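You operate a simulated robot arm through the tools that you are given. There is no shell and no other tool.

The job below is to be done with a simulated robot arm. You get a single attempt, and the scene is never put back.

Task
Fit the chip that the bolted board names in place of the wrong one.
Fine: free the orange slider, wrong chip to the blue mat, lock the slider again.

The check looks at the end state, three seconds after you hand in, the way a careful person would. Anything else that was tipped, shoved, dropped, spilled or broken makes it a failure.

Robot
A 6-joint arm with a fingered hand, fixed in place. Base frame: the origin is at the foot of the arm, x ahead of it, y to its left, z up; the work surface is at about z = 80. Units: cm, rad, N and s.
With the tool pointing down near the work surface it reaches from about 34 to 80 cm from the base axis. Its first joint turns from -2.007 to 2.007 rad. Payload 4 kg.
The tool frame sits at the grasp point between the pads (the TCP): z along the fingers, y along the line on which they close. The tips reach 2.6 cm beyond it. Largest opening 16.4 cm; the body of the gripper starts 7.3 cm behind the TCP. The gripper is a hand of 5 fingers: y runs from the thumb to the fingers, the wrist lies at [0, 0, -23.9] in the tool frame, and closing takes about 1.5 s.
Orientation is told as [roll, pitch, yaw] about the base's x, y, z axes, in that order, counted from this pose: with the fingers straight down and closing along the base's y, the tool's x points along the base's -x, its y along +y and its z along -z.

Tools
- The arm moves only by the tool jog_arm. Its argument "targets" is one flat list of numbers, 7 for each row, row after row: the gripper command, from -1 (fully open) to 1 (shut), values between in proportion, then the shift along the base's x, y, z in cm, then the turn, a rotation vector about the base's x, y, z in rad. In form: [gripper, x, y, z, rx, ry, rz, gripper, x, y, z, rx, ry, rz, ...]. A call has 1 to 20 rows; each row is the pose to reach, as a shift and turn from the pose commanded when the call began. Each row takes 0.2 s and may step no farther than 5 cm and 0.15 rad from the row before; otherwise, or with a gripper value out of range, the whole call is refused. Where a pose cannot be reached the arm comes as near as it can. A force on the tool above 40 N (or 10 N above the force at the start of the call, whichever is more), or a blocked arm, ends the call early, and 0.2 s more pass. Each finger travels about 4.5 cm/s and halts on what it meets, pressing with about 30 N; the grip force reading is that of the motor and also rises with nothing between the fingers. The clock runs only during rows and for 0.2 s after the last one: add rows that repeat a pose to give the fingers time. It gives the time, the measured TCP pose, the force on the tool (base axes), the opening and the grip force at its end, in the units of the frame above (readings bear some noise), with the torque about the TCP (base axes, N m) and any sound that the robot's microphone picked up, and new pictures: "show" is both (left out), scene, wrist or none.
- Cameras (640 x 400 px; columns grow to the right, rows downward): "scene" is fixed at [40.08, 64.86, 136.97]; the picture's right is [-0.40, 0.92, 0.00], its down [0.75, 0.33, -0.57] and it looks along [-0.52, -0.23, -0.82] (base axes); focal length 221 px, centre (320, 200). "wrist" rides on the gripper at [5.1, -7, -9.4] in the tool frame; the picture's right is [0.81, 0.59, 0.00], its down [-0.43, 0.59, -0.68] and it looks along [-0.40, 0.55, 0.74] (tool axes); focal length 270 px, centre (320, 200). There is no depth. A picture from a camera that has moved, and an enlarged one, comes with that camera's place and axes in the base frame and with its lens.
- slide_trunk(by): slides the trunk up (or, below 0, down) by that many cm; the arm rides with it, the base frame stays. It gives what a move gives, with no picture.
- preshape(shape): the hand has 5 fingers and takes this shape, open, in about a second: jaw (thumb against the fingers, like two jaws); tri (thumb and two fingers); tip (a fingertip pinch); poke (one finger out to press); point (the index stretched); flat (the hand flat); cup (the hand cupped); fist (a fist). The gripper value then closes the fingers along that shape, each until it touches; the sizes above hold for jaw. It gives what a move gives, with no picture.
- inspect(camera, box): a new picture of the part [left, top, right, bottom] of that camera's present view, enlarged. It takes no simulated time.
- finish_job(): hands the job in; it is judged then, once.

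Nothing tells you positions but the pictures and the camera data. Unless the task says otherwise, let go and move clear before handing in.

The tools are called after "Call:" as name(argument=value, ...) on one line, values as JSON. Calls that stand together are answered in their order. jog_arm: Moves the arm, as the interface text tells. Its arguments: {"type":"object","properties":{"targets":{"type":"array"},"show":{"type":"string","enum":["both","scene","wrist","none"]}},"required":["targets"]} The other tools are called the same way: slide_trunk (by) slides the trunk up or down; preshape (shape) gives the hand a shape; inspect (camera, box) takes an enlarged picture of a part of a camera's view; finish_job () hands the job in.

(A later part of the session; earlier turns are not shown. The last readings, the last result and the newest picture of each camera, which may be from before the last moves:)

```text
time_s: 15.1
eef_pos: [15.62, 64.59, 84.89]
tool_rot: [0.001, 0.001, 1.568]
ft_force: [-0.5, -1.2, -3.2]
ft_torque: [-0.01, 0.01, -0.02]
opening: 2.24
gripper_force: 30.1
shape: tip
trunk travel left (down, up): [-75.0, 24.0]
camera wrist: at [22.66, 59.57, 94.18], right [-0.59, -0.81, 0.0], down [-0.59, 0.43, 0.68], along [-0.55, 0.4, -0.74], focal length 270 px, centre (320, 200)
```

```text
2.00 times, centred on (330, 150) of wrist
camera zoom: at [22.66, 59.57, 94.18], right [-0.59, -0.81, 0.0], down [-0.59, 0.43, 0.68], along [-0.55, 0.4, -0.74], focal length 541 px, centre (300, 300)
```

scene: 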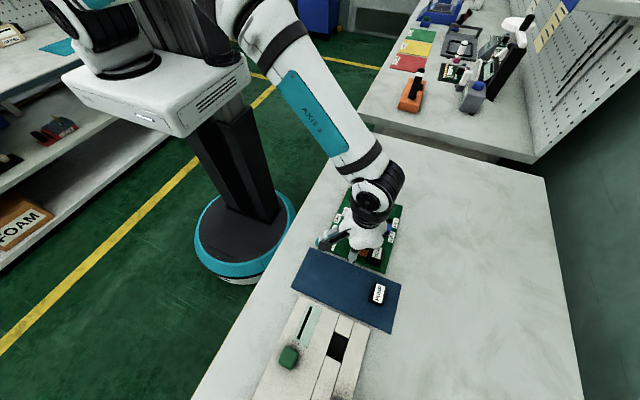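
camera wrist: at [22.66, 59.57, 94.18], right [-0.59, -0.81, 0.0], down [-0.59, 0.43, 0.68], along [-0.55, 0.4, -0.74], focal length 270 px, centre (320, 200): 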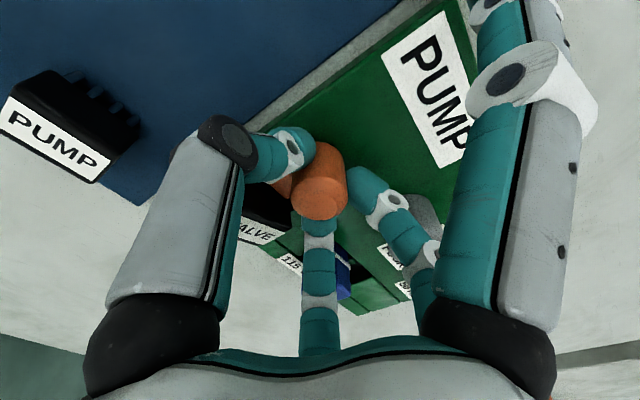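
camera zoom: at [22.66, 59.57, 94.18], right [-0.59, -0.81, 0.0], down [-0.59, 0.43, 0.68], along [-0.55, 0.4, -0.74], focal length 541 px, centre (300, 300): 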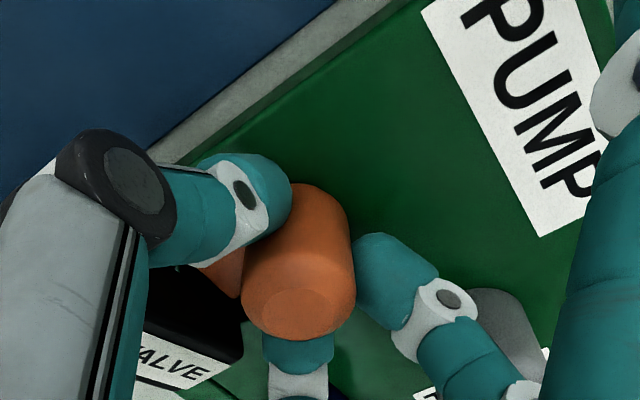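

The pinch holds the knob with 30 N. I'll draw it gently in -y, away from the chip, and watch the force.

Call:
jog_arm(targets=[0.85, 0, -0.2, 0, 0, 0, 0, 0.85, 0, -0.4, 0, 0, 0, 0, 0.85, 0, -0.6, 0, 0, 0, 0, 0.85, 0, -0.8, 0, 0, 0, 0, 0.85, 0, -0.8, 0, 0, 0, 0])

Call:
inspect(camera="wrist", box=[180, 50, 480, 250])

Call:
inspect(camera="scene", box=[340, 220, 400, 280])

```text
time_s: 16.3
eef_pos: [15.59, 63.87, 84.86]
tool_rot: [0.0, -0.001, 1.57]
ft_force: [2.0, 0.9, -2.5]
ft_torque: [0.03, -0.01, -0.01]
opening: 2.19
gripper_force: 30.1
shape: tip
trunk travel left (down, up): [-75.0, 24.0]
camera wrist: at [22.63, 58.9, 94.17], right [-0.59, -0.81, 0.0], down [-0.59, 0.43, 0.68], along [-0.55, 0.4, -0.74], focal length 270 px, centre (320, 200)
```

scene: 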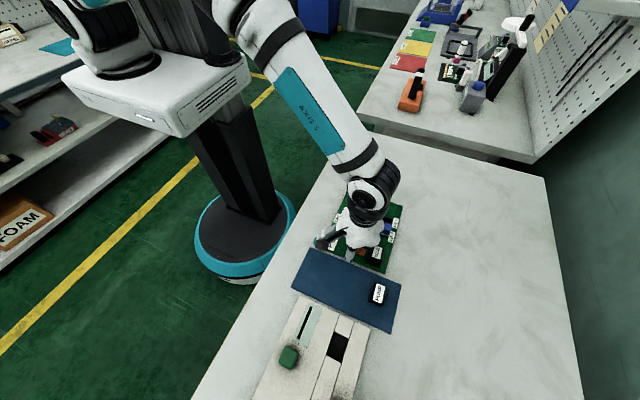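
wrist: 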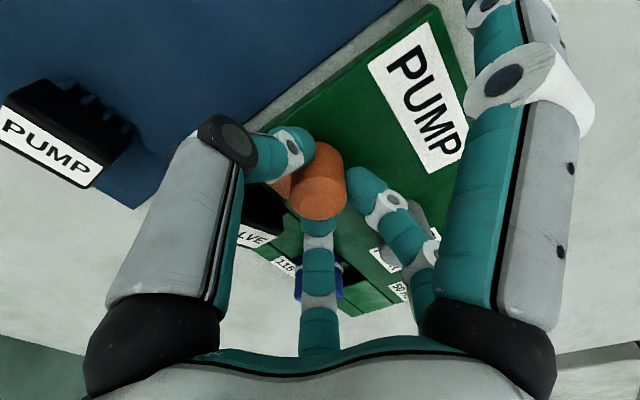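

```text
2.00 times, centred on (330, 150) of wrist
camera zoom: at [22.63, 58.9, 94.17], right [-0.59, -0.81, 0.0], down [-0.59, 0.43, 0.68], along [-0.55, 0.4, -0.74], focal length 541 px, centre (300, 300)
```

zoom: 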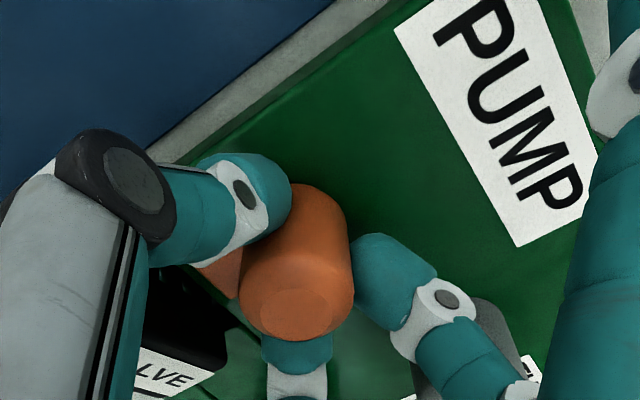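

```text
6.67 times, centred on (370, 250) of scene
camera zoom: at [40.08, 64.86, 136.97], right [-0.4, 0.92, 0.0], down [0.75, 0.33, -0.57], along [-0.52, -0.23, -0.82], focal length 1474 px, centre (-13, -133)
```

zoom: 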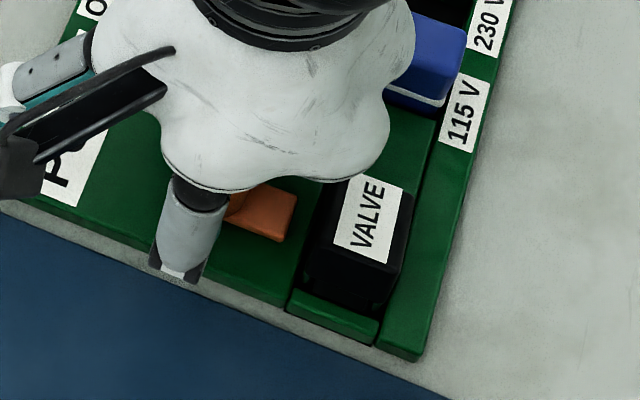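

The slider moved easily with the hand and the tongue has pulled away from the chip. I'll keep drawing it back until it meets its stop.

Call:
jog_arm(targets=[0.85, 0, -0.2, 0, 0, 0, 0, 0.85, 0, -0.4, 0, 0, 0, 0, 0.85, 0, -0.6, 0, 0, 0, 0, 0.85, 0, -0.8, 0, 0, 0, 0, 0.85, 0, -0.8, 0, 0, 0, 0])

Call:
inspect(camera="wrist", box=[180, 50, 480, 250])

Call:
inspect(camera="scene", box=[340, 220, 400, 280])

```text
time_s: 17.5
eef_pos: [15.61, 63.12, 84.84]
tool_rot: [0.002, 0.002, 1.568]
ft_force: [3.0, 1.4, -4.9]
ft_torque: [0.02, -0.09, -0.03]
opening: 2.21
gripper_force: 29.9
shape: tip
trunk travel left (down, up): [-75.0, 24.0]
camera wrist: at [22.62, 58.05, 94.19], right [-0.59, -0.81, 0.0], down [-0.59, 0.43, 0.68], along [-0.55, 0.4, -0.74], focal length 270 px, centre (320, 200)
```

scene: 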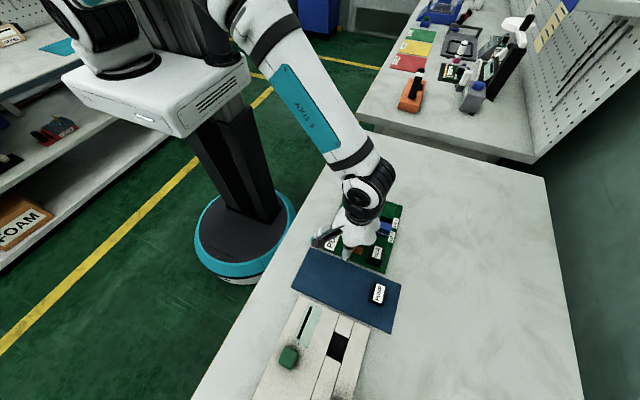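
wrist: 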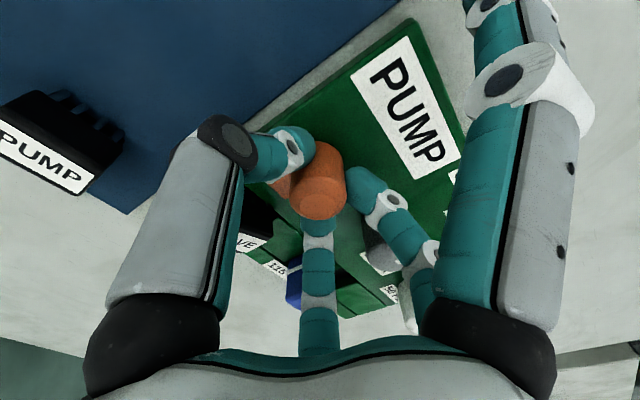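

```text
2.00 times, centred on (330, 150) of wrist
camera zoom: at [22.62, 58.05, 94.19], right [-0.59, -0.81, 0.0], down [-0.59, 0.43, 0.68], along [-0.55, 0.4, -0.74], focal length 541 px, centre (300, 300)
```

zoom: 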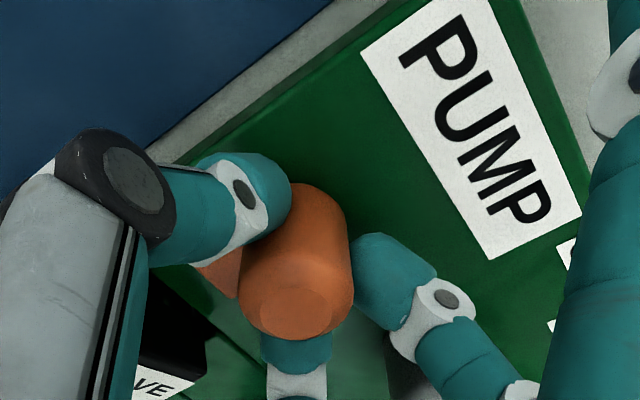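

```text
6.67 times, centred on (370, 250) of scene
camera zoom: at [40.08, 64.86, 136.97], right [-0.4, 0.92, 0.0], down [0.75, 0.33, -0.57], along [-0.52, -0.23, -0.82], focal length 1474 px, centre (-13, -133)
```

zoom: 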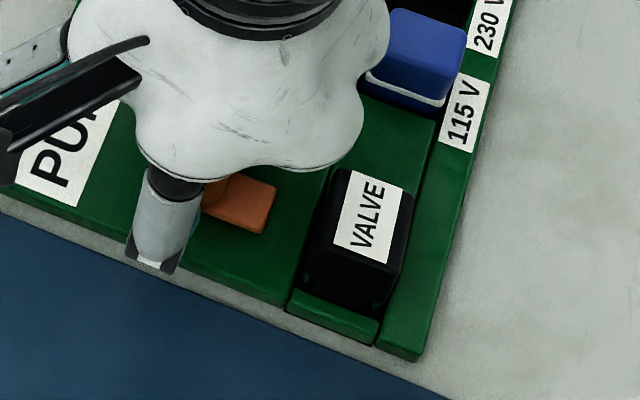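

Call:
jog_arm(targets=[0.85, 0, -0.15, 0, 0, 0, 0, 0.85, 0, -0.3, 0, 0, 0, 0, 0.85, 0, -0.45, 0, 0, 0, 0, 0.85, 0, -0.6, 0, 0, 0, 0, 0.85, 0, -0.6, 0, 0, 0, 0])

Call:
inspect(camera="scene", box=[340, 220, 400, 280])

```text
time_s: 18.7
eef_pos: [15.59, 62.61, 84.75]
tool_rot: [0.0, 0.0, 1.569]
ft_force: [3.1, 1.1, -2.0]
ft_torque: [0.02, -0.07, -0.03]
opening: 2.2
gripper_force: 30.2
shape: tip
trunk travel left (down, up): [-75.0, 24.0]
camera wrist: at [22.62, 57.5, 94.17], right [-0.59, -0.81, 0.0], down [-0.59, 0.43, 0.68], along [-0.55, 0.4, -0.74], focal length 270 px, centre (320, 200)
```

scene: 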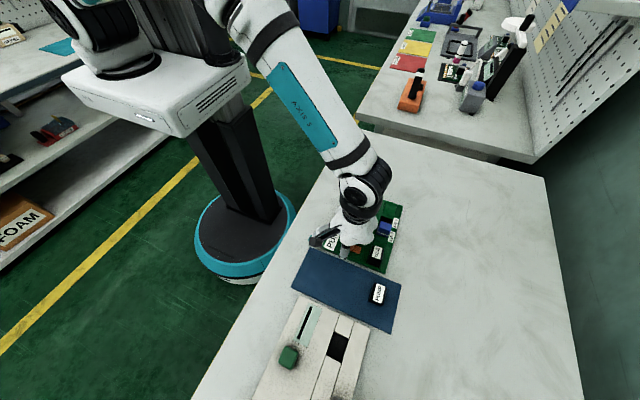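
wrist: 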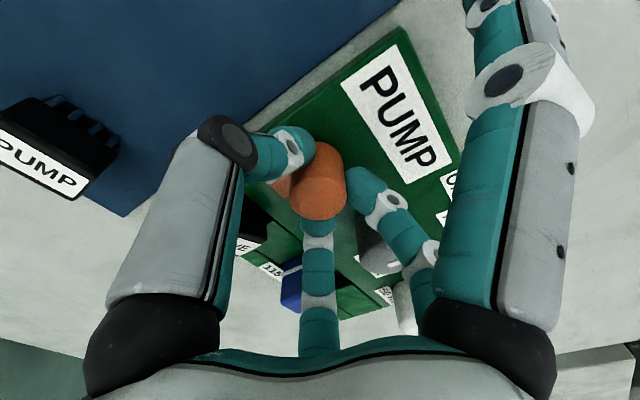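

```text
6.67 times, centred on (370, 250) of scene
camera zoom: at [40.08, 64.86, 136.97], right [-0.4, 0.92, 0.0], down [0.75, 0.33, -0.57], along [-0.52, -0.23, -0.82], focal length 1474 px, centre (-13, -133)
```

zoom: 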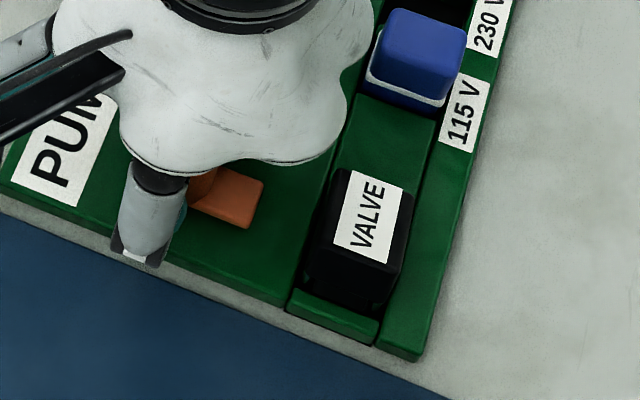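

The slider is back about 2.1 cm and its tongue is well clear of the chip. I'll let go of the knob and rise straight up.

Call:
jog_arm(targets=[0.65, 0, 0, 0, 0, 0, 0, 0.45, 0, 0, 0, 0, 0, 0, 0.45, 0, 0, 0, 0, 0, 0, 0.45, 0, 0, 0, 0, 0, 0, 0.45, 0, 0, 1.5, 0, 0, 0, 0.45, 0, 0, 4, 0, 0, 0, 0.45, 0, 0, 8, 0, 0, 0, 0.45, 0, 0, 10, 0, 0, 0])

Call:
inspect(camera="wrist", box=[200, 50, 440, 230])

Call:
inspect(camera="scene", box=[340, 200, 400, 280])

```text
time_s: 20.5
eef_pos: [15.48, 62.59, 94.74]
tool_rot: [0.001, 0.001, 1.571]
ft_force: [0.6, 0.6, 0.3]
ft_torque: [-0.02, 0.04, -0.03]
opening: 4.47
gripper_force: 0.1
shape: tip
trunk travel left (down, up): [-75.0, 24.0]
camera wrist: at [22.54, 57.4, 104.13], right [-0.59, -0.81, 0.0], down [-0.59, 0.43, 0.68], along [-0.55, 0.4, -0.74], focal length 270 px, centre (320, 200)
```

scene: 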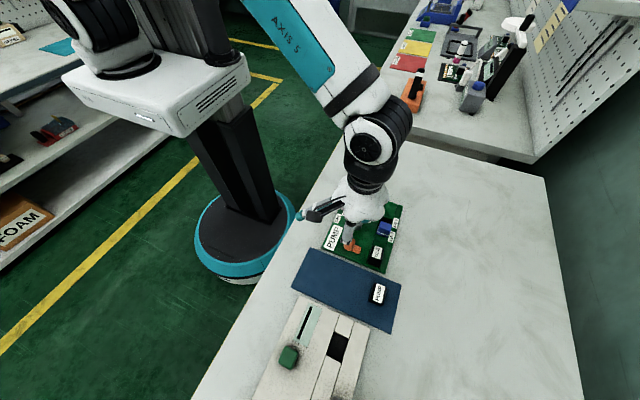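
wrist: 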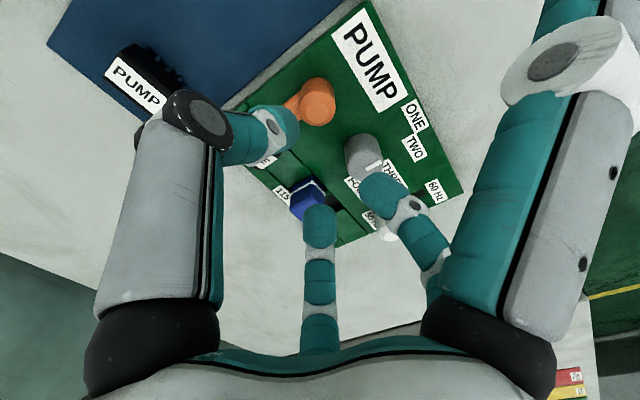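

```text
2.22 times, centred on (320, 140) of wrist
camera zoom: at [22.54, 57.4, 104.13], right [-0.59, -0.81, 0.0], down [-0.59, 0.43, 0.68], along [-0.55, 0.4, -0.74], focal length 601 px, centre (320, 333)
```

zoom: 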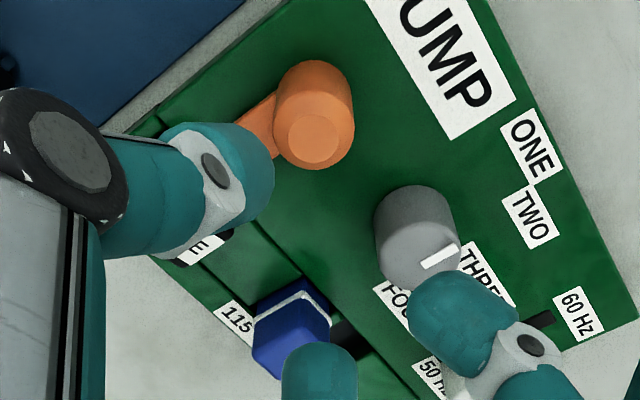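

```text
5.00 times, centred on (370, 240) of scene
camera zoom: at [40.08, 64.86, 136.97], right [-0.4, 0.92, 0.0], down [0.75, 0.33, -0.57], along [-0.52, -0.23, -0.82], focal length 1106 px, centre (70, 0)
```

zoom: 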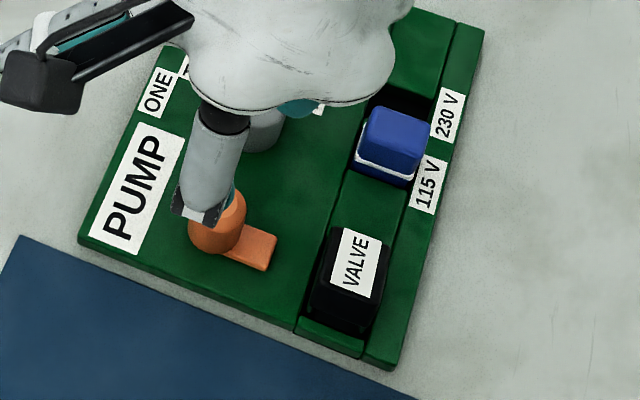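

The slider stayed where I left it, with the knob now near (15.5, 62.65). The thumb leans outward and its joint would pass close over the knob when I grip the chip, so I'll pull the slider further back to make room.

Call:
jog_arm(targets=[0.45, 0, 0, -4, 0, 0, 0, 0.45, 0, 0, -8, 0, 0, 0, 0.45, 0, 0, -9.9, 0, 0, 0, 0.6, 0, 0, -9.9, 0, 0, 0, 0.75, 0, 0, -9.9, 0, 0, 0, 0.85, 0, 0, -9.9, 0, 0, 0, 0.85, 0, 0, -9.9, 0, 0, 0, 0.85, 0, 0, -9.9, 0, 0, 0], show="wrist")

Call:
jog_arm(targets=[0.85, 0, -0.15, 0, 0, 0, 0, 0.85, 0, -0.3, 0, 0, 0, 0, 0.85, 0, -0.45, 0, 0, 0, 0, 0.85, 0, -0.6, 0, 0, 0, 0, 0.85, 0, -0.6, 0, 0, 0, 0], show="wrist")

```text
time_s: 22.3
eef_pos: [15.67, 62.3, 84.97]
tool_rot: [0.001, 0.003, 1.57]
ft_force: [-2.7, 0.0, -2.7]
ft_torque: [0.02, 0.08, -0.04]
opening: 2.1
gripper_force: 29.8
shape: tip
trunk travel left (down, up): [-75.0, 24.0]
camera wrist: at [22.72, 57.32, 94.3], right [-0.59, -0.81, 0.0], down [-0.59, 0.43, 0.68], along [-0.55, 0.4, -0.74], focal length 270 px, centre (320, 200)
```

wrist: 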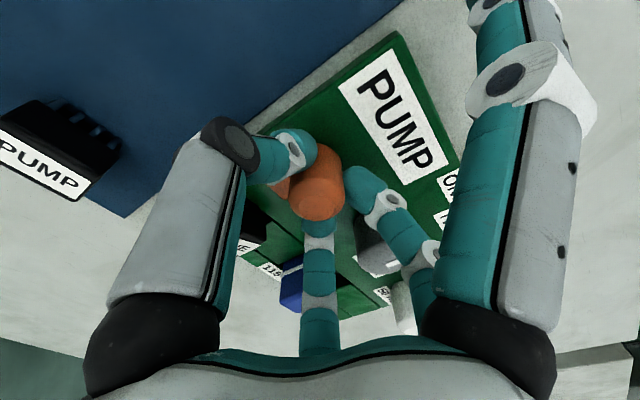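

```text
time_s: 23.5
eef_pos: [15.63, 62.03, 85.03]
tool_rot: [-0.001, 0.002, 1.569]
ft_force: [1.8, 8.4, -6.6]
ft_torque: [0.19, -0.03, 0.04]
opening: 2.07
gripper_force: 29.8
shape: tip
trunk travel left (down, up): [-75.0, 24.0]
camera wrist: at [22.67, 57.0, 94.31], right [-0.59, -0.81, 0.0], down [-0.59, 0.43, 0.68], along [-0.55, 0.4, -0.74], focal length 270 px, centre (320, 200)
```

wrist: 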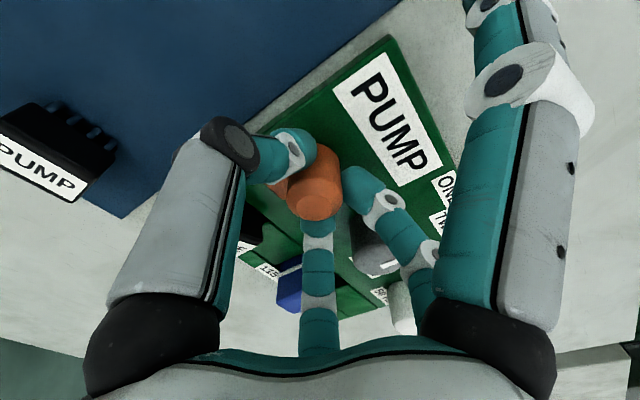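

The +8 N reaction shows the slider has reached its back stop. I'll release, rise, and turn back to yaw 0 above the VALVE chip at about (15.2, 69.9).

Call:
jog_arm(targets=[0.65, 0, 0.2, 0, 0, 0, 0, 0.45, 0, 0.3, 0, 0, 0, 0, 0.45, 0, 0.3, 0, 0, 0, 0, 0.45, 0, 0.3, 0, 0, 0, 0, 0.45, 0, 0.3, 1.5, 0, 0, 0, 0.45, 0, 0.3, 4, 0, 0, 0, 0.45, 0, 0.3, 8, 0, 0, 0], show="none")

Call:
jog_arm(targets=[0.4, 0, 0.7, 0, 0, 0, -0.143, 0.4, 0, 1.4, 0, 0, 0, -0.286, 0.4, 0, 2.1, 0, 0, 0, -0.429, 0.4, 0, 2.8, 0, 0, 0, -0.572, 0.4, 0, 3.5, 0, 0, 0, -0.715, 0.4, 0, 4.2, 0, 0, 0, -0.858, 0.4, 0, 4.9, 0, 0, 0, -1.001, 0.4, -0.1, 5.6, 0, 0, 0, -1.144, 0.4, -0.2, 6.3, 0, 0, 0, -1.287, 0.4, -0.3, 7.0, 0, 0, 0, -1.43, 0.4, -0.3, 7.6, 0, 0, 0, -1.57, 0.4, -0.3, 7.6, 0, 0, 0, -1.57])

```text
time_s: 25.1
eef_pos: [15.39, 62.26, 93.07]
tool_rot: [0.001, 0.0, 1.569]
ft_force: [-0.4, 0.1, -1.0]
ft_torque: [-0.01, -0.02, -0.03]
opening: 4.48
gripper_force: 0.1
shape: tip
trunk travel left (down, up): [-75.0, 24.0]
```

```text
time_s: 27.7
eef_pos: [15.27, 69.81, 92.96]
tool_rot: [0.0, 0.0, -0.003]
ft_force: [-0.4, -0.2, 0.1]
ft_torque: [-0.02, 0.0, -0.01]
opening: 4.88
gripper_force: 0.0
shape: tip
trunk travel left (down, up): [-75.0, 24.0]
camera wrist: at [10.28, 62.89, 102.34], right [-0.81, 0.59, 0.0], down [0.43, 0.59, 0.68], along [0.4, 0.55, -0.74], focal length 270 px, centre (320, 200)
```

scene: 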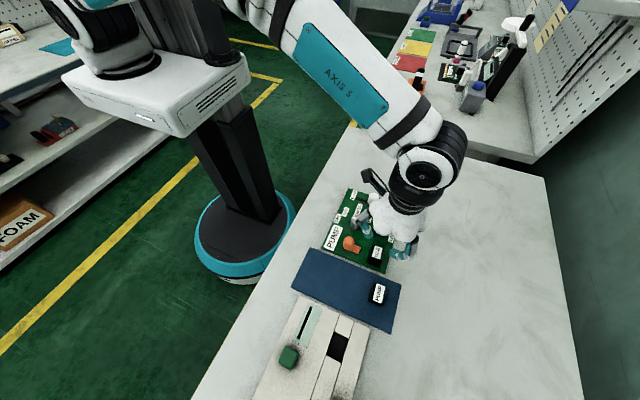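
wrist: 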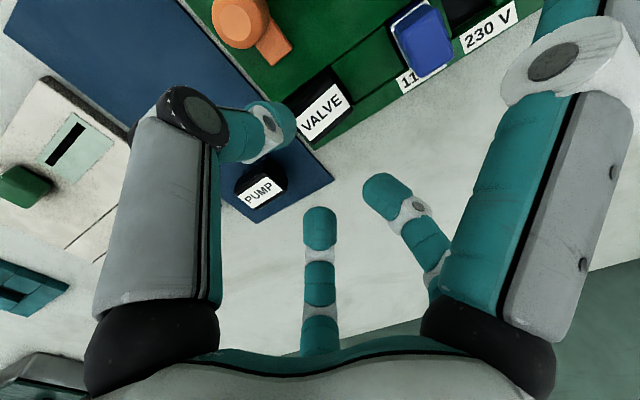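

Call:
inspect(camera="wrist", box=[200, 0, 440, 160])

Call:
inspect(camera="scene", box=[330, 190, 430, 280])

Call:
inspect(camera="wrist", box=[275, 55, 375, 155])

```text
2.50 times, centred on (320, 80) of wrist
camera zoom: at [10.28, 62.89, 102.34], right [-0.81, 0.59, 0.0], down [0.43, 0.59, 0.68], along [0.4, 0.55, -0.74], focal length 676 px, centre (320, 500)
```

zoom: 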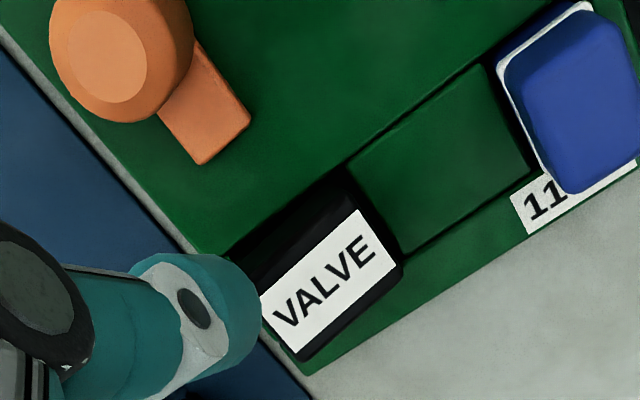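

```text
4.44 times, centred on (380, 235) of scene
camera zoom: at [40.08, 64.86, 136.97], right [-0.4, 0.92, 0.0], down [0.75, 0.33, -0.57], along [-0.52, -0.23, -0.82], focal length 983 px, centre (53, 44)
```

zoom: 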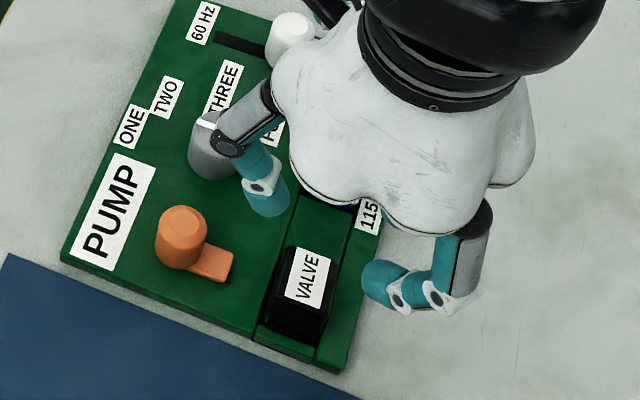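

```text
4.00 times, centred on (325, 105) of wrist
camera zoom: at [10.28, 62.89, 102.34], right [-0.81, 0.59, 0.0], down [0.43, 0.59, 0.68], along [0.4, 0.55, -0.74], focal length 1081 px, centre (300, 580)
```

zoom: 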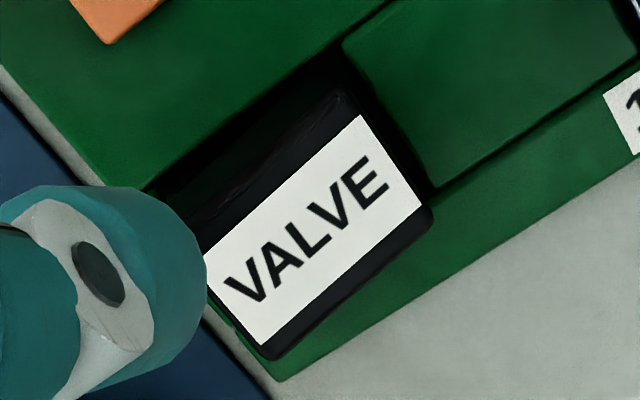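

Wrist-based measurement puts the VALVE chip centre at about (15.2, 70.0), and the open pinch straddles it. I'll descend most of the way and check.

Call:
jog_arm(targets=[0.4, 0, 0.15, -2.5, 0, 0, 0, 0.4, 0, 0.15, -5, 0, 0, 0, 0.4, 0, 0.15, -6.5, 0, 0, 0, 0.4, 0, 0.15, -6.5, 0, 0, 0])

Call:
inspect(camera="scene", box=[330, 190, 430, 280])

Call:
inspect(camera="wrist", box=[200, 50, 440, 250])

```text
time_s: 28.7
eef_pos: [15.44, 69.81, 86.47]
tool_rot: [0.0, 0.0, 0.0]
ft_force: [0.1, -0.4, 0.7]
ft_torque: [0.01, -0.01, -0.03]
opening: 4.88
gripper_force: 0.1
shape: tip
trunk travel left (down, up): [-75.0, 24.0]
camera wrist: at [10.43, 62.92, 95.82], right [-0.81, 0.59, 0.0], down [0.43, 0.59, 0.68], along [0.4, 0.55, -0.74], focal length 270 px, centre (320, 200)
```

scene: 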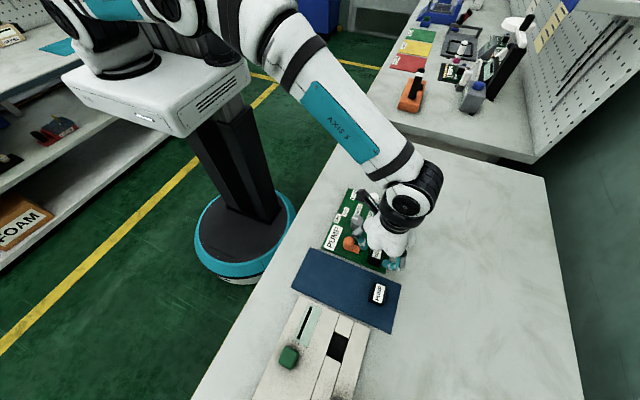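
wrist: 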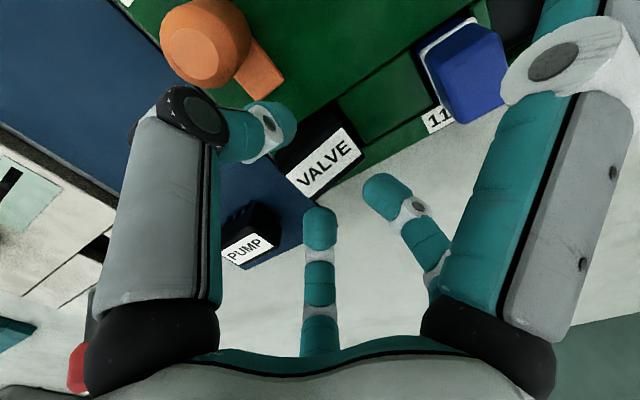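

```text
4.44 times, centred on (380, 235) of scene
camera zoom: at [40.08, 64.86, 136.97], right [-0.4, 0.92, 0.0], down [0.75, 0.33, -0.57], along [-0.52, -0.23, -0.82], focal length 983 px, centre (53, 44)
```

zoom: 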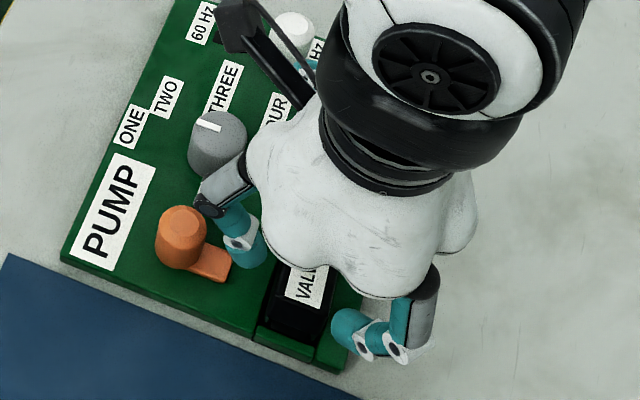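

```text
2.00 times, centred on (320, 150) of wrist
camera zoom: at [10.43, 62.92, 95.82], right [-0.81, 0.59, 0.0], down [0.43, 0.59, 0.68], along [0.4, 0.55, -0.74], focal length 541 px, centre (320, 300)
```

zoom: 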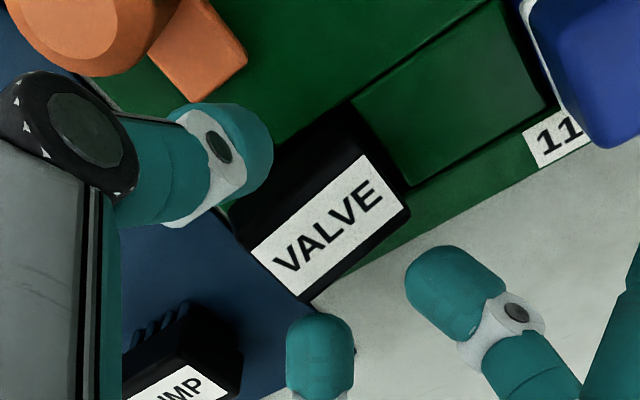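

Alignment holds: the thumb is on the -y side and both fingers are on the +y side. I'll go down the last 1.9 cm and then close on the chip.

Call:
jog_arm(targets=[0.4, -0.1, 0.1, -0.8, 0, 0, 0, 0.4, -0.1, 0.1, -1.5, 0, 0, 0, 0.4, -0.1, 0.1, -1.9, 0, 0, 0, 0.4, -0.1, 0.1, -1.9, 0, 0, 0], show="none")

Call:
inspect(camera="scene", box=[330, 190, 430, 280])

Call:
inspect(camera="wrist", box=[200, 50, 440, 250])

```text
time_s: 29.7
eef_pos: [15.17, 69.93, 84.53]
tool_rot: [0.0, 0.0, 0.001]
ft_force: [0.8, 0.2, -0.2]
ft_torque: [0.01, 0.01, -0.01]
opening: 4.88
gripper_force: 0.0
shape: tip
trunk travel left (down, up): [-75.0, 24.0]
```

```text
4.44 times, centred on (380, 235) of scene
camera zoom: at [40.08, 64.86, 136.97], right [-0.4, 0.92, 0.0], down [0.75, 0.33, -0.57], along [-0.52, -0.23, -0.82], focal length 983 px, centre (53, 44)
```

zoom: 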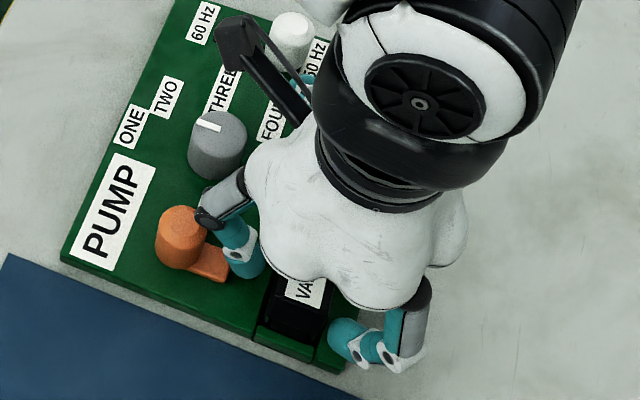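

```text
2.00 times, centred on (320, 150) of wrist
camera zoom: at [10.17, 63.1, 93.89], right [-0.81, 0.59, 0.0], down [0.43, 0.59, 0.68], along [0.4, 0.55, -0.74], focal length 541 px, centre (320, 300)
```

zoom: 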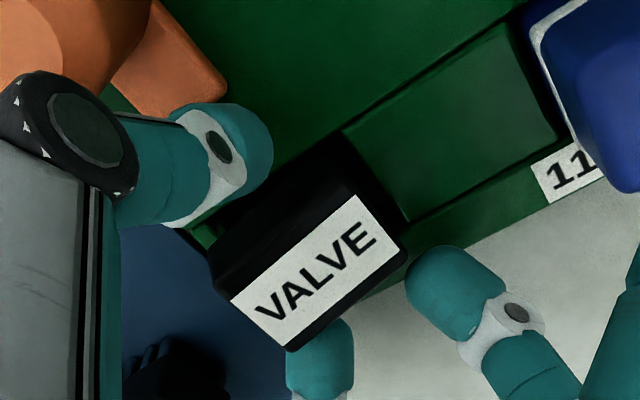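

Nothing is touching yet and the chip lies between thumb and fingers. I'll close the pinch gently.

Call:
jog_arm(targets=[0.5, 0, 0, 0, 0, 0, 0, 0.6, 0, 0, 0, 0, 0, 0, 0.7, 0, 0, 0, 0, 0, 0, 0.8, 0, 0, 0, 0, 0, 0, 0.8, 0, 0, 0, 0, 0, 0, 0.8, 0, 0, 0, 0, 0, 0])

Call:
inspect(camera="wrist", box=[200, 50, 440, 250])

Call:
inspect(camera="scene", box=[330, 190, 430, 280])

```text
time_s: 31.1
eef_pos: [15.23, 70.04, 84.54]
tool_rot: [-0.001, 0.001, 0.001]
ft_force: [-0.4, 0.0, -0.3]
ft_torque: [0.01, -0.02, -0.04]
opening: 3.11
gripper_force: 30.0
shape: tip
trunk travel left (down, up): [-75.0, 24.0]
camera wrist: at [10.18, 63.1, 93.89], right [-0.81, 0.59, 0.0], down [0.43, 0.6, 0.68], along [0.4, 0.55, -0.74], focal length 270 px, centre (320, 200)
```

scene: 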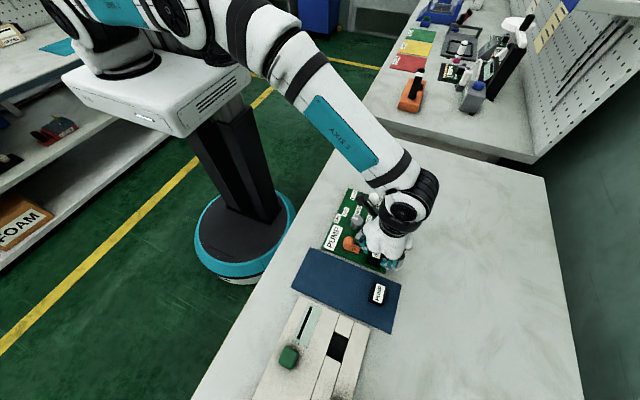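
wrist: 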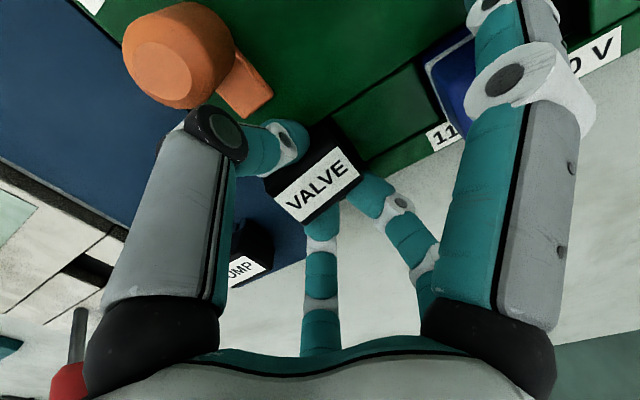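

```text
2.00 times, centred on (320, 150) of wrist
camera zoom: at [10.18, 63.1, 93.89], right [-0.81, 0.59, 0.0], down [0.43, 0.6, 0.68], along [0.4, 0.55, -0.74], focal length 541 px, centre (320, 300)
```

zoom: 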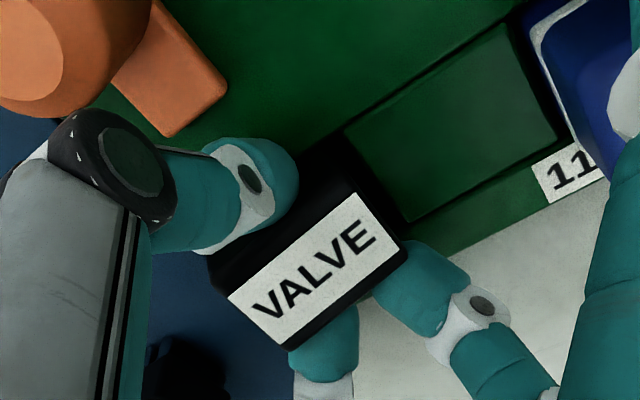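

```text
4.44 times, centred on (380, 235) of scene
camera zoom: at [40.08, 64.86, 136.97], right [-0.4, 0.92, 0.0], down [0.75, 0.33, -0.57], along [-0.52, -0.23, -0.82], focal length 983 px, centre (53, 44)
```

zoom: 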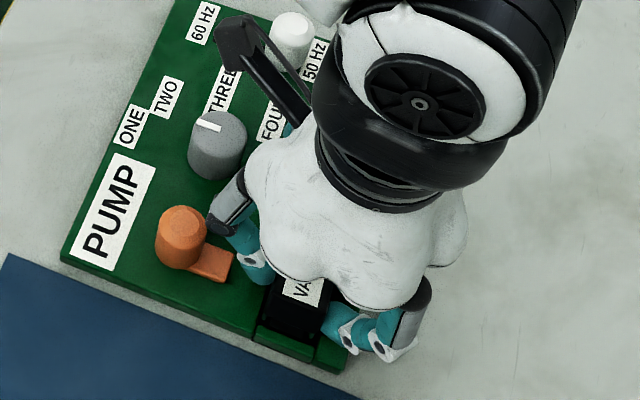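

The VALVE chip is held (opening 3.1, 30 N). I'll lift it straight up, slowly at first.

Call:
jog_arm(targets=[0.8, 0, 0, 0.4, 0, 0, 0, 0.8, 0, 0, 0.8, 0, 0, 0, 0.8, 0, 0, 1.3, 0, 0, 0, 0.8, 0, 0, 2, 0, 0, 0, 0.8, 0, 0, 3, 0, 0, 0, 0.8, 0, 0, 4.5, 0, 0, 0, 0.8, 0, 0, 6, 0, 0, 0, 0.8, 0, 0, 7.5, 0, 0, 0])

Call:
inspect(camera="wrist", box=[200, 50, 440, 250])

Call:
inspect(camera="scene", box=[330, 190, 430, 280])

```text
time_s: 32.9
eef_pos: [15.1, 70.13, 92.03]
tool_rot: [0.0, -0.002, 0.0]
ft_force: [1.4, 0.7, -0.7]
ft_torque: [0.0, 0.01, 0.02]
opening: 3.1
gripper_force: 30.4
shape: tip
trunk travel left (down, up): [-75.0, 24.0]
camera wrist: at [10.16, 63.11, 101.35], right [-0.81, 0.59, 0.0], down [0.43, 0.59, 0.68], along [0.4, 0.55, -0.74], focal length 270 px, centre (320, 200)
```

scene: 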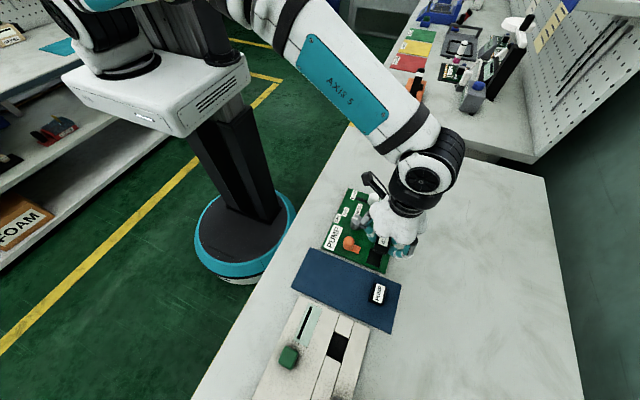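
wrist: 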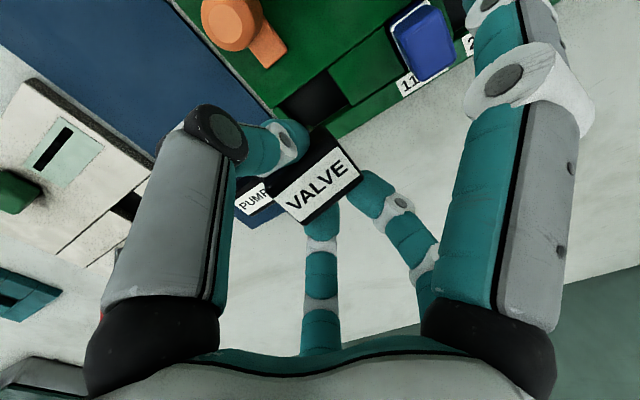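

```text
2.00 times, centred on (320, 150) of wrist
camera zoom: at [10.16, 63.11, 101.35], right [-0.81, 0.59, 0.0], down [0.43, 0.59, 0.68], along [0.4, 0.55, -0.74], focal length 541 px, centre (320, 300)
```

zoom: 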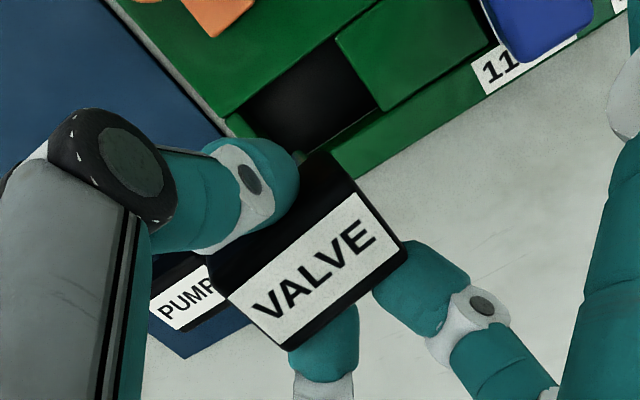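

```text
4.44 times, centred on (380, 235) of scene
camera zoom: at [40.08, 64.86, 136.97], right [-0.4, 0.92, 0.0], down [0.75, 0.33, -0.57], along [-0.52, -0.23, -0.82], focal length 983 px, centre (53, 44)
```

zoom: 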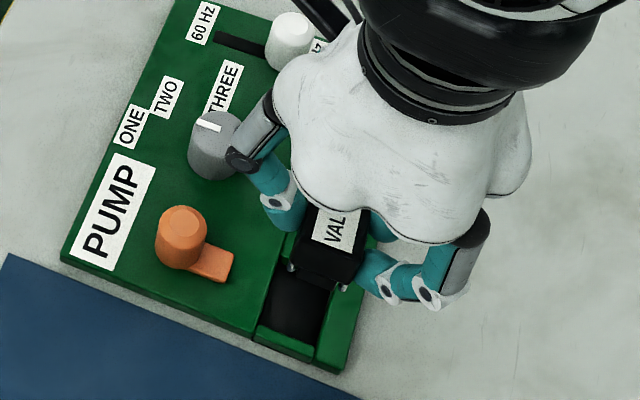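

The chip came out cleanly and the black socket pit is open. The chip is still tilted in the grip, so I'll carry it over the free part of the mat near (25, 61) while tipping the hand about y to level it.

Call:
jog_arm(targets=[0.8, 1.5, -1.4, 0, 0, 0, 0, 0.8, 3.5, -3.2, 0, 0, 0, 0, 0.8, 5.5, -5, 0, 0, 0, 0, 0.8, 7.5, -6.8, 0, 0, 0.1, 0, 0.8, 9, -8.3, 0, 0, 0.22, 0, 0.8, 9.9, -9.1, 0, 0, 0.33, 0, 0.8, 9.9, -9.1, -1.5, 0, 0.33, 0, 0.8, 9.9, -9.1, -3, 0, 0.33, 0, 0.8, 9.9, -9.1, -4, 0, 0.33, 0, 0.8, 9.9, -9.1, -4, 0, 0.33, 0])

Call:
inspect(camera="wrist", box=[200, 50, 440, 250])

Call:
inspect(camera="scene", box=[300, 200, 400, 300])

```text
time_s: 35.1
eef_pos: [25.14, 61.03, 88.04]
tool_rot: [0.0, 0.33, -0.002]
ft_force: [0.6, -0.1, -0.3]
ft_torque: [0.01, 0.0, 0.0]
opening: 3.07
gripper_force: 30.1
shape: tip
trunk travel left (down, up): [-75.0, 24.0]
camera wrist: at [23.41, 54.09, 98.48], right [-0.76, 0.59, 0.26], down [0.63, 0.59, 0.5], along [0.14, 0.55, -0.83], focal length 270 px, centre (320, 200)
```

scene: 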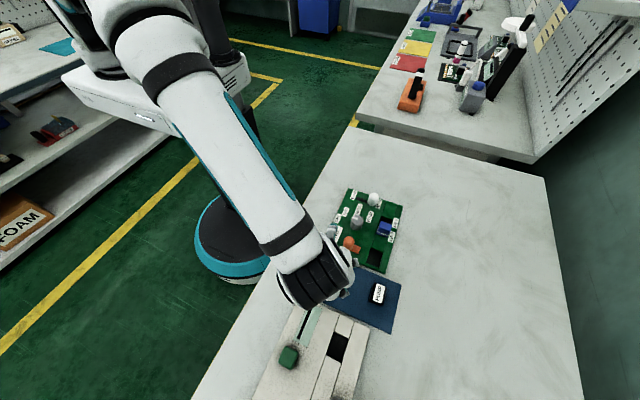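
wrist: 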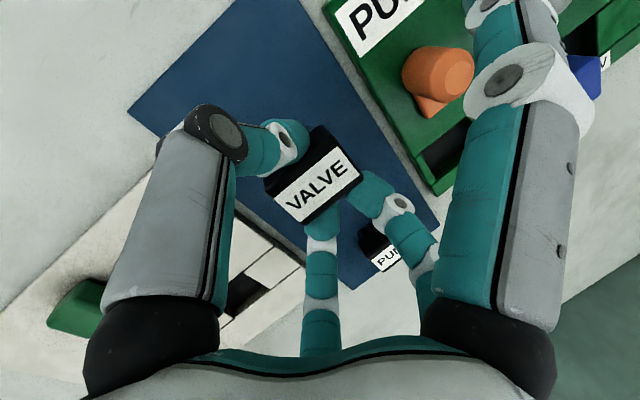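

```text
2.00 times, centred on (320, 150) of wrist
camera zoom: at [23.41, 54.09, 98.48], right [-0.76, 0.59, 0.26], down [0.63, 0.59, 0.5], along [0.14, 0.55, -0.83], focal length 541 px, centre (320, 300)
```

zoom: 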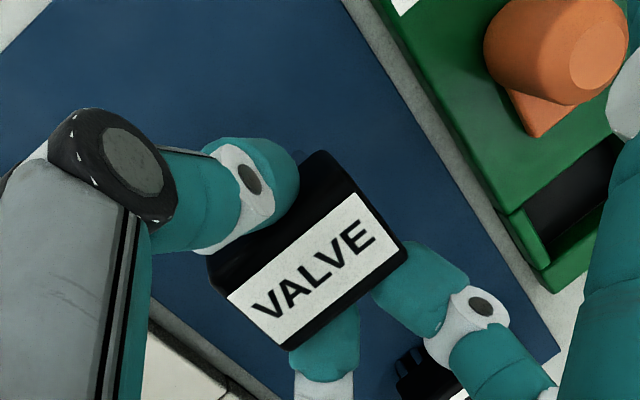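

```text
4.00 times, centred on (350, 250) of scene
camera zoom: at [40.08, 64.86, 136.97], right [-0.4, 0.92, 0.0], down [0.75, 0.33, -0.57], along [-0.52, -0.23, -0.82], focal length 884 px, centre (200, 0)
```

zoom: 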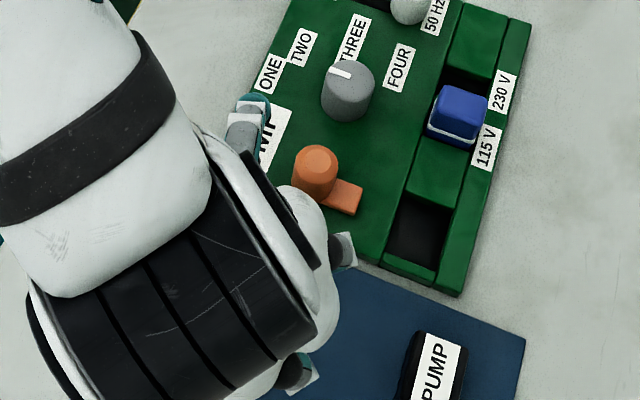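

The chip now looks level, held above clear mat. I'll lower to just above contact, then in small steps while watching the force.

Call:
jog_arm(targets=[0.8, 0, 0, -1, 0, 0, 0, 0.8, 0, 0, -2, 0, 0, 0, 0.8, 0, 0, -2.8, 0, 0, 0, 0.8, 0, 0, -2.8, 0, 0, 0], show="none")

Call:
jog_arm(targets=[0.8, 0, 0, -0.15, 0, 0, 0, 0.8, 0, 0, -0.3, 0, 0, 0, 0.8, 0, 0, -0.4, 0, 0, 0], show="wrist")

```text
time_s: 35.9
eef_pos: [25.11, 61.53, 85.96]
tool_rot: [0.013, 0.328, 0.003]
ft_force: [-0.5, 0.2, 1.7]
ft_torque: [-0.1, -0.07, 0.0]
opening: 3.11
gripper_force: 30.4
shape: tip
trunk travel left (down, up): [-75.0, 24.0]
stopped in row 4: the force on the tool passed its limit at 46 N (the readings are from after the stop); the commanded pose is now the measured one
```

```text
time_s: 36.7
eef_pos: [25.06, 61.67, 85.58]
tool_rot: [0.01, 0.328, 0.003]
ft_force: [-0.9, 0.0, 0.8]
ft_torque: [-0.04, -0.08, -0.01]
opening: 3.1
gripper_force: 29.7
shape: tip
trunk travel left (down, up): [-75.0, 24.0]
camera wrist: at [23.45, 54.5, 96.03], right [-0.77, 0.58, 0.27], down [0.63, 0.59, 0.51], along [0.14, 0.56, -0.82], focal length 270 px, centre (320, 200)
```

wrist: 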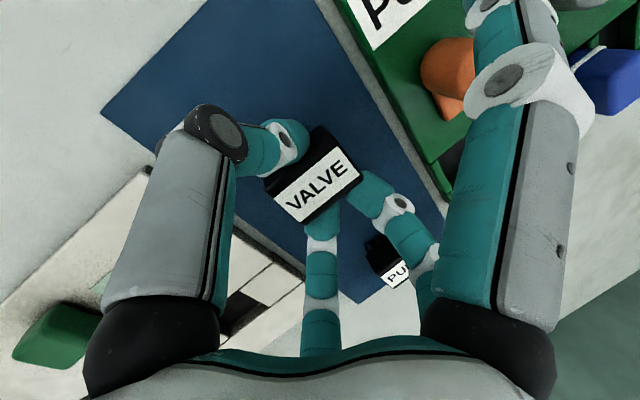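

The descent stopped early with 46 N, and the hand shifted about 0.5 cm in y. I need to see what touched before going further.

Call:
inspect(camera="scene", box=[280, 190, 420, 310])

Call:
inspect(camera="scene", box=[0, 0, 640, 400])

Call:
inspect(camera="wrist", box=[200, 0, 640, 250])

Call:
inspect(camera="wrist", box=[200, 80, 440, 250])

```text
3.33 times, centred on (350, 250) of scene
camera zoom: at [40.08, 64.86, 136.97], right [-0.4, 0.92, 0.0], down [0.75, 0.33, -0.57], along [-0.52, -0.23, -0.82], focal length 737 px, centre (220, 33)
```

zoom: 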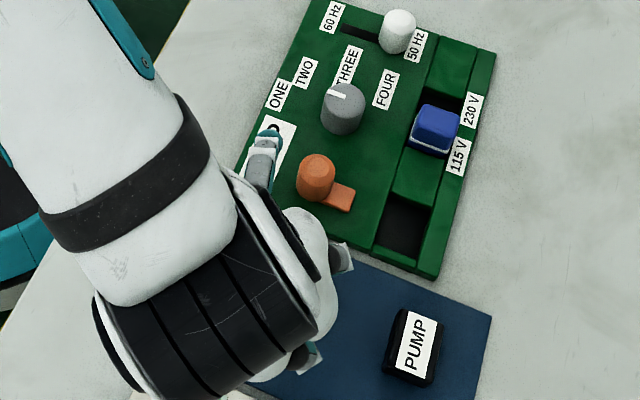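

```text
1.00 times, centred on (320, 200) of scene (not enlarged: the box is as wide or as high as the picture)
camera zoom: at [40.08, 64.86, 136.97], right [-0.4, 0.92, 0.0], down [0.75, 0.33, -0.57], along [-0.52, -0.23, -0.82], focal length 221 px, centre (320, 200)
```

zoom: 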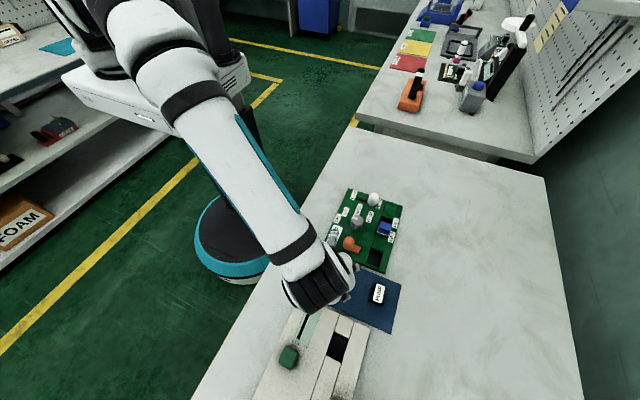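

```text
1.45 times, centred on (420, 125) of wrist
camera zoom: at [23.45, 54.5, 96.03], right [-0.77, 0.58, 0.27], down [0.63, 0.59, 0.51], along [0.14, 0.56, -0.82], focal length 393 px, centre (174, 309)
```

zoom: 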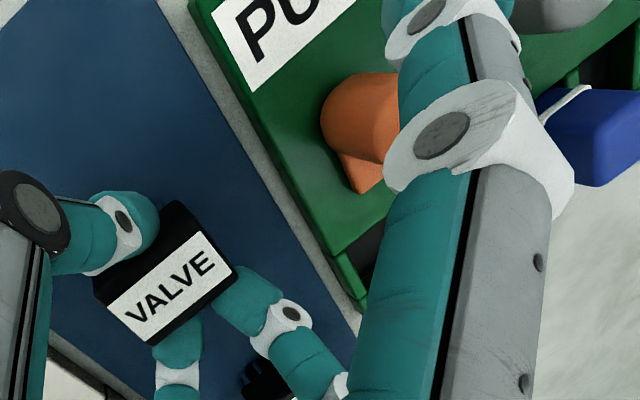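

```text
2.35 times, centred on (320, 165) of wrist
camera zoom: at [23.45, 54.5, 96.03], right [-0.77, 0.58, 0.27], down [0.63, 0.59, 0.51], along [0.14, 0.56, -0.82], focal length 636 px, centre (320, 282)
```

zoom: 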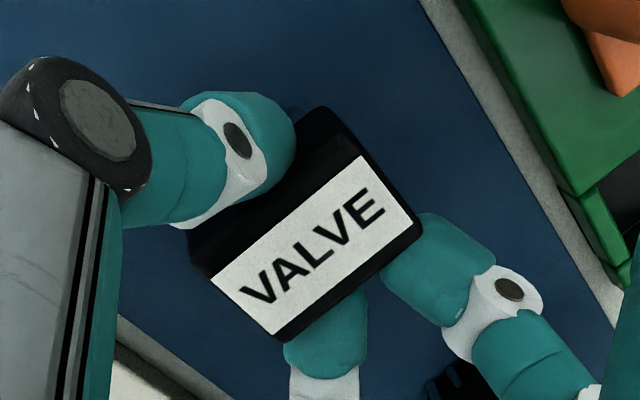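

Call:
inspect(camera="wrist", box=[260, 120, 380, 240])

Call:
inspect(camera="scene", box=[320, 215, 380, 275])

```text
3.33 times, centred on (320, 180) of wrist
camera zoom: at [23.45, 54.5, 96.03], right [-0.77, 0.58, 0.27], down [0.63, 0.59, 0.51], along [0.14, 0.56, -0.82], focal length 901 px, centre (320, 267)
```

zoom: 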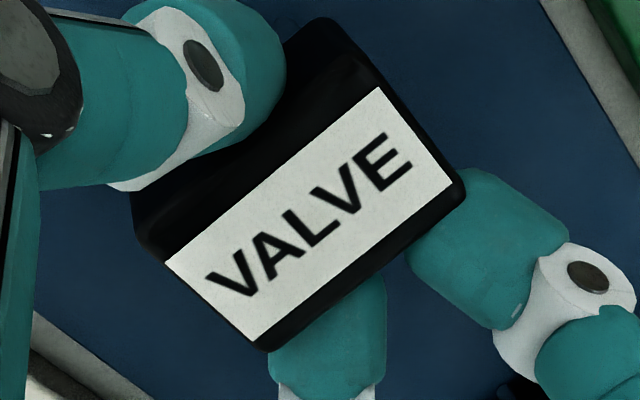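

```text
6.67 times, centred on (350, 245) of scene
camera zoom: at [40.08, 64.86, 136.97], right [-0.4, 0.92, 0.0], down [0.75, 0.33, -0.57], along [-0.52, -0.23, -0.82], focal length 1474 px, centre (120, -100)
```

zoom: 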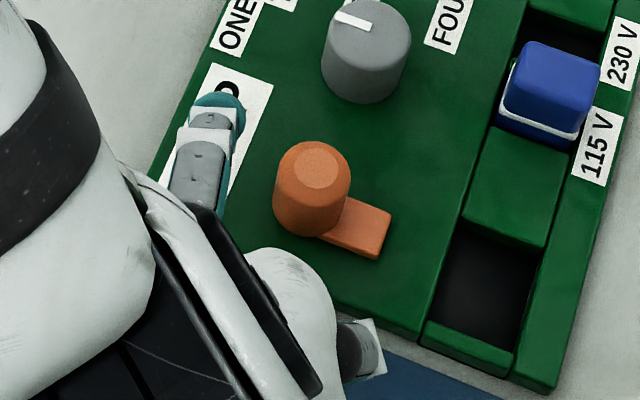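

The chip is unchanged in the grip and I can see no contact anywhere, and the force has relaxed to nearly zero. I'll go on down in very small steps and watch the readings.

Call:
jog_arm(targets=[0.8, 0, 0, -0.1, 0, 0, 0, 0.8, 0, 0, -0.2, 0, 0, 0, 0.8, 0, 0, -0.3, 0, 0, 0], show="none")

```text
time_s: 37.5
eef_pos: [24.95, 61.67, 85.37]
tool_rot: [0.016, 0.326, 0.004]
ft_force: [-3.7, 1.6, 10.2]
ft_torque: [-0.3, -0.98, 0.0]
opening: 3.11
gripper_force: 30.4
shape: tip
trunk travel left (down, up): [-75.0, 24.0]
```

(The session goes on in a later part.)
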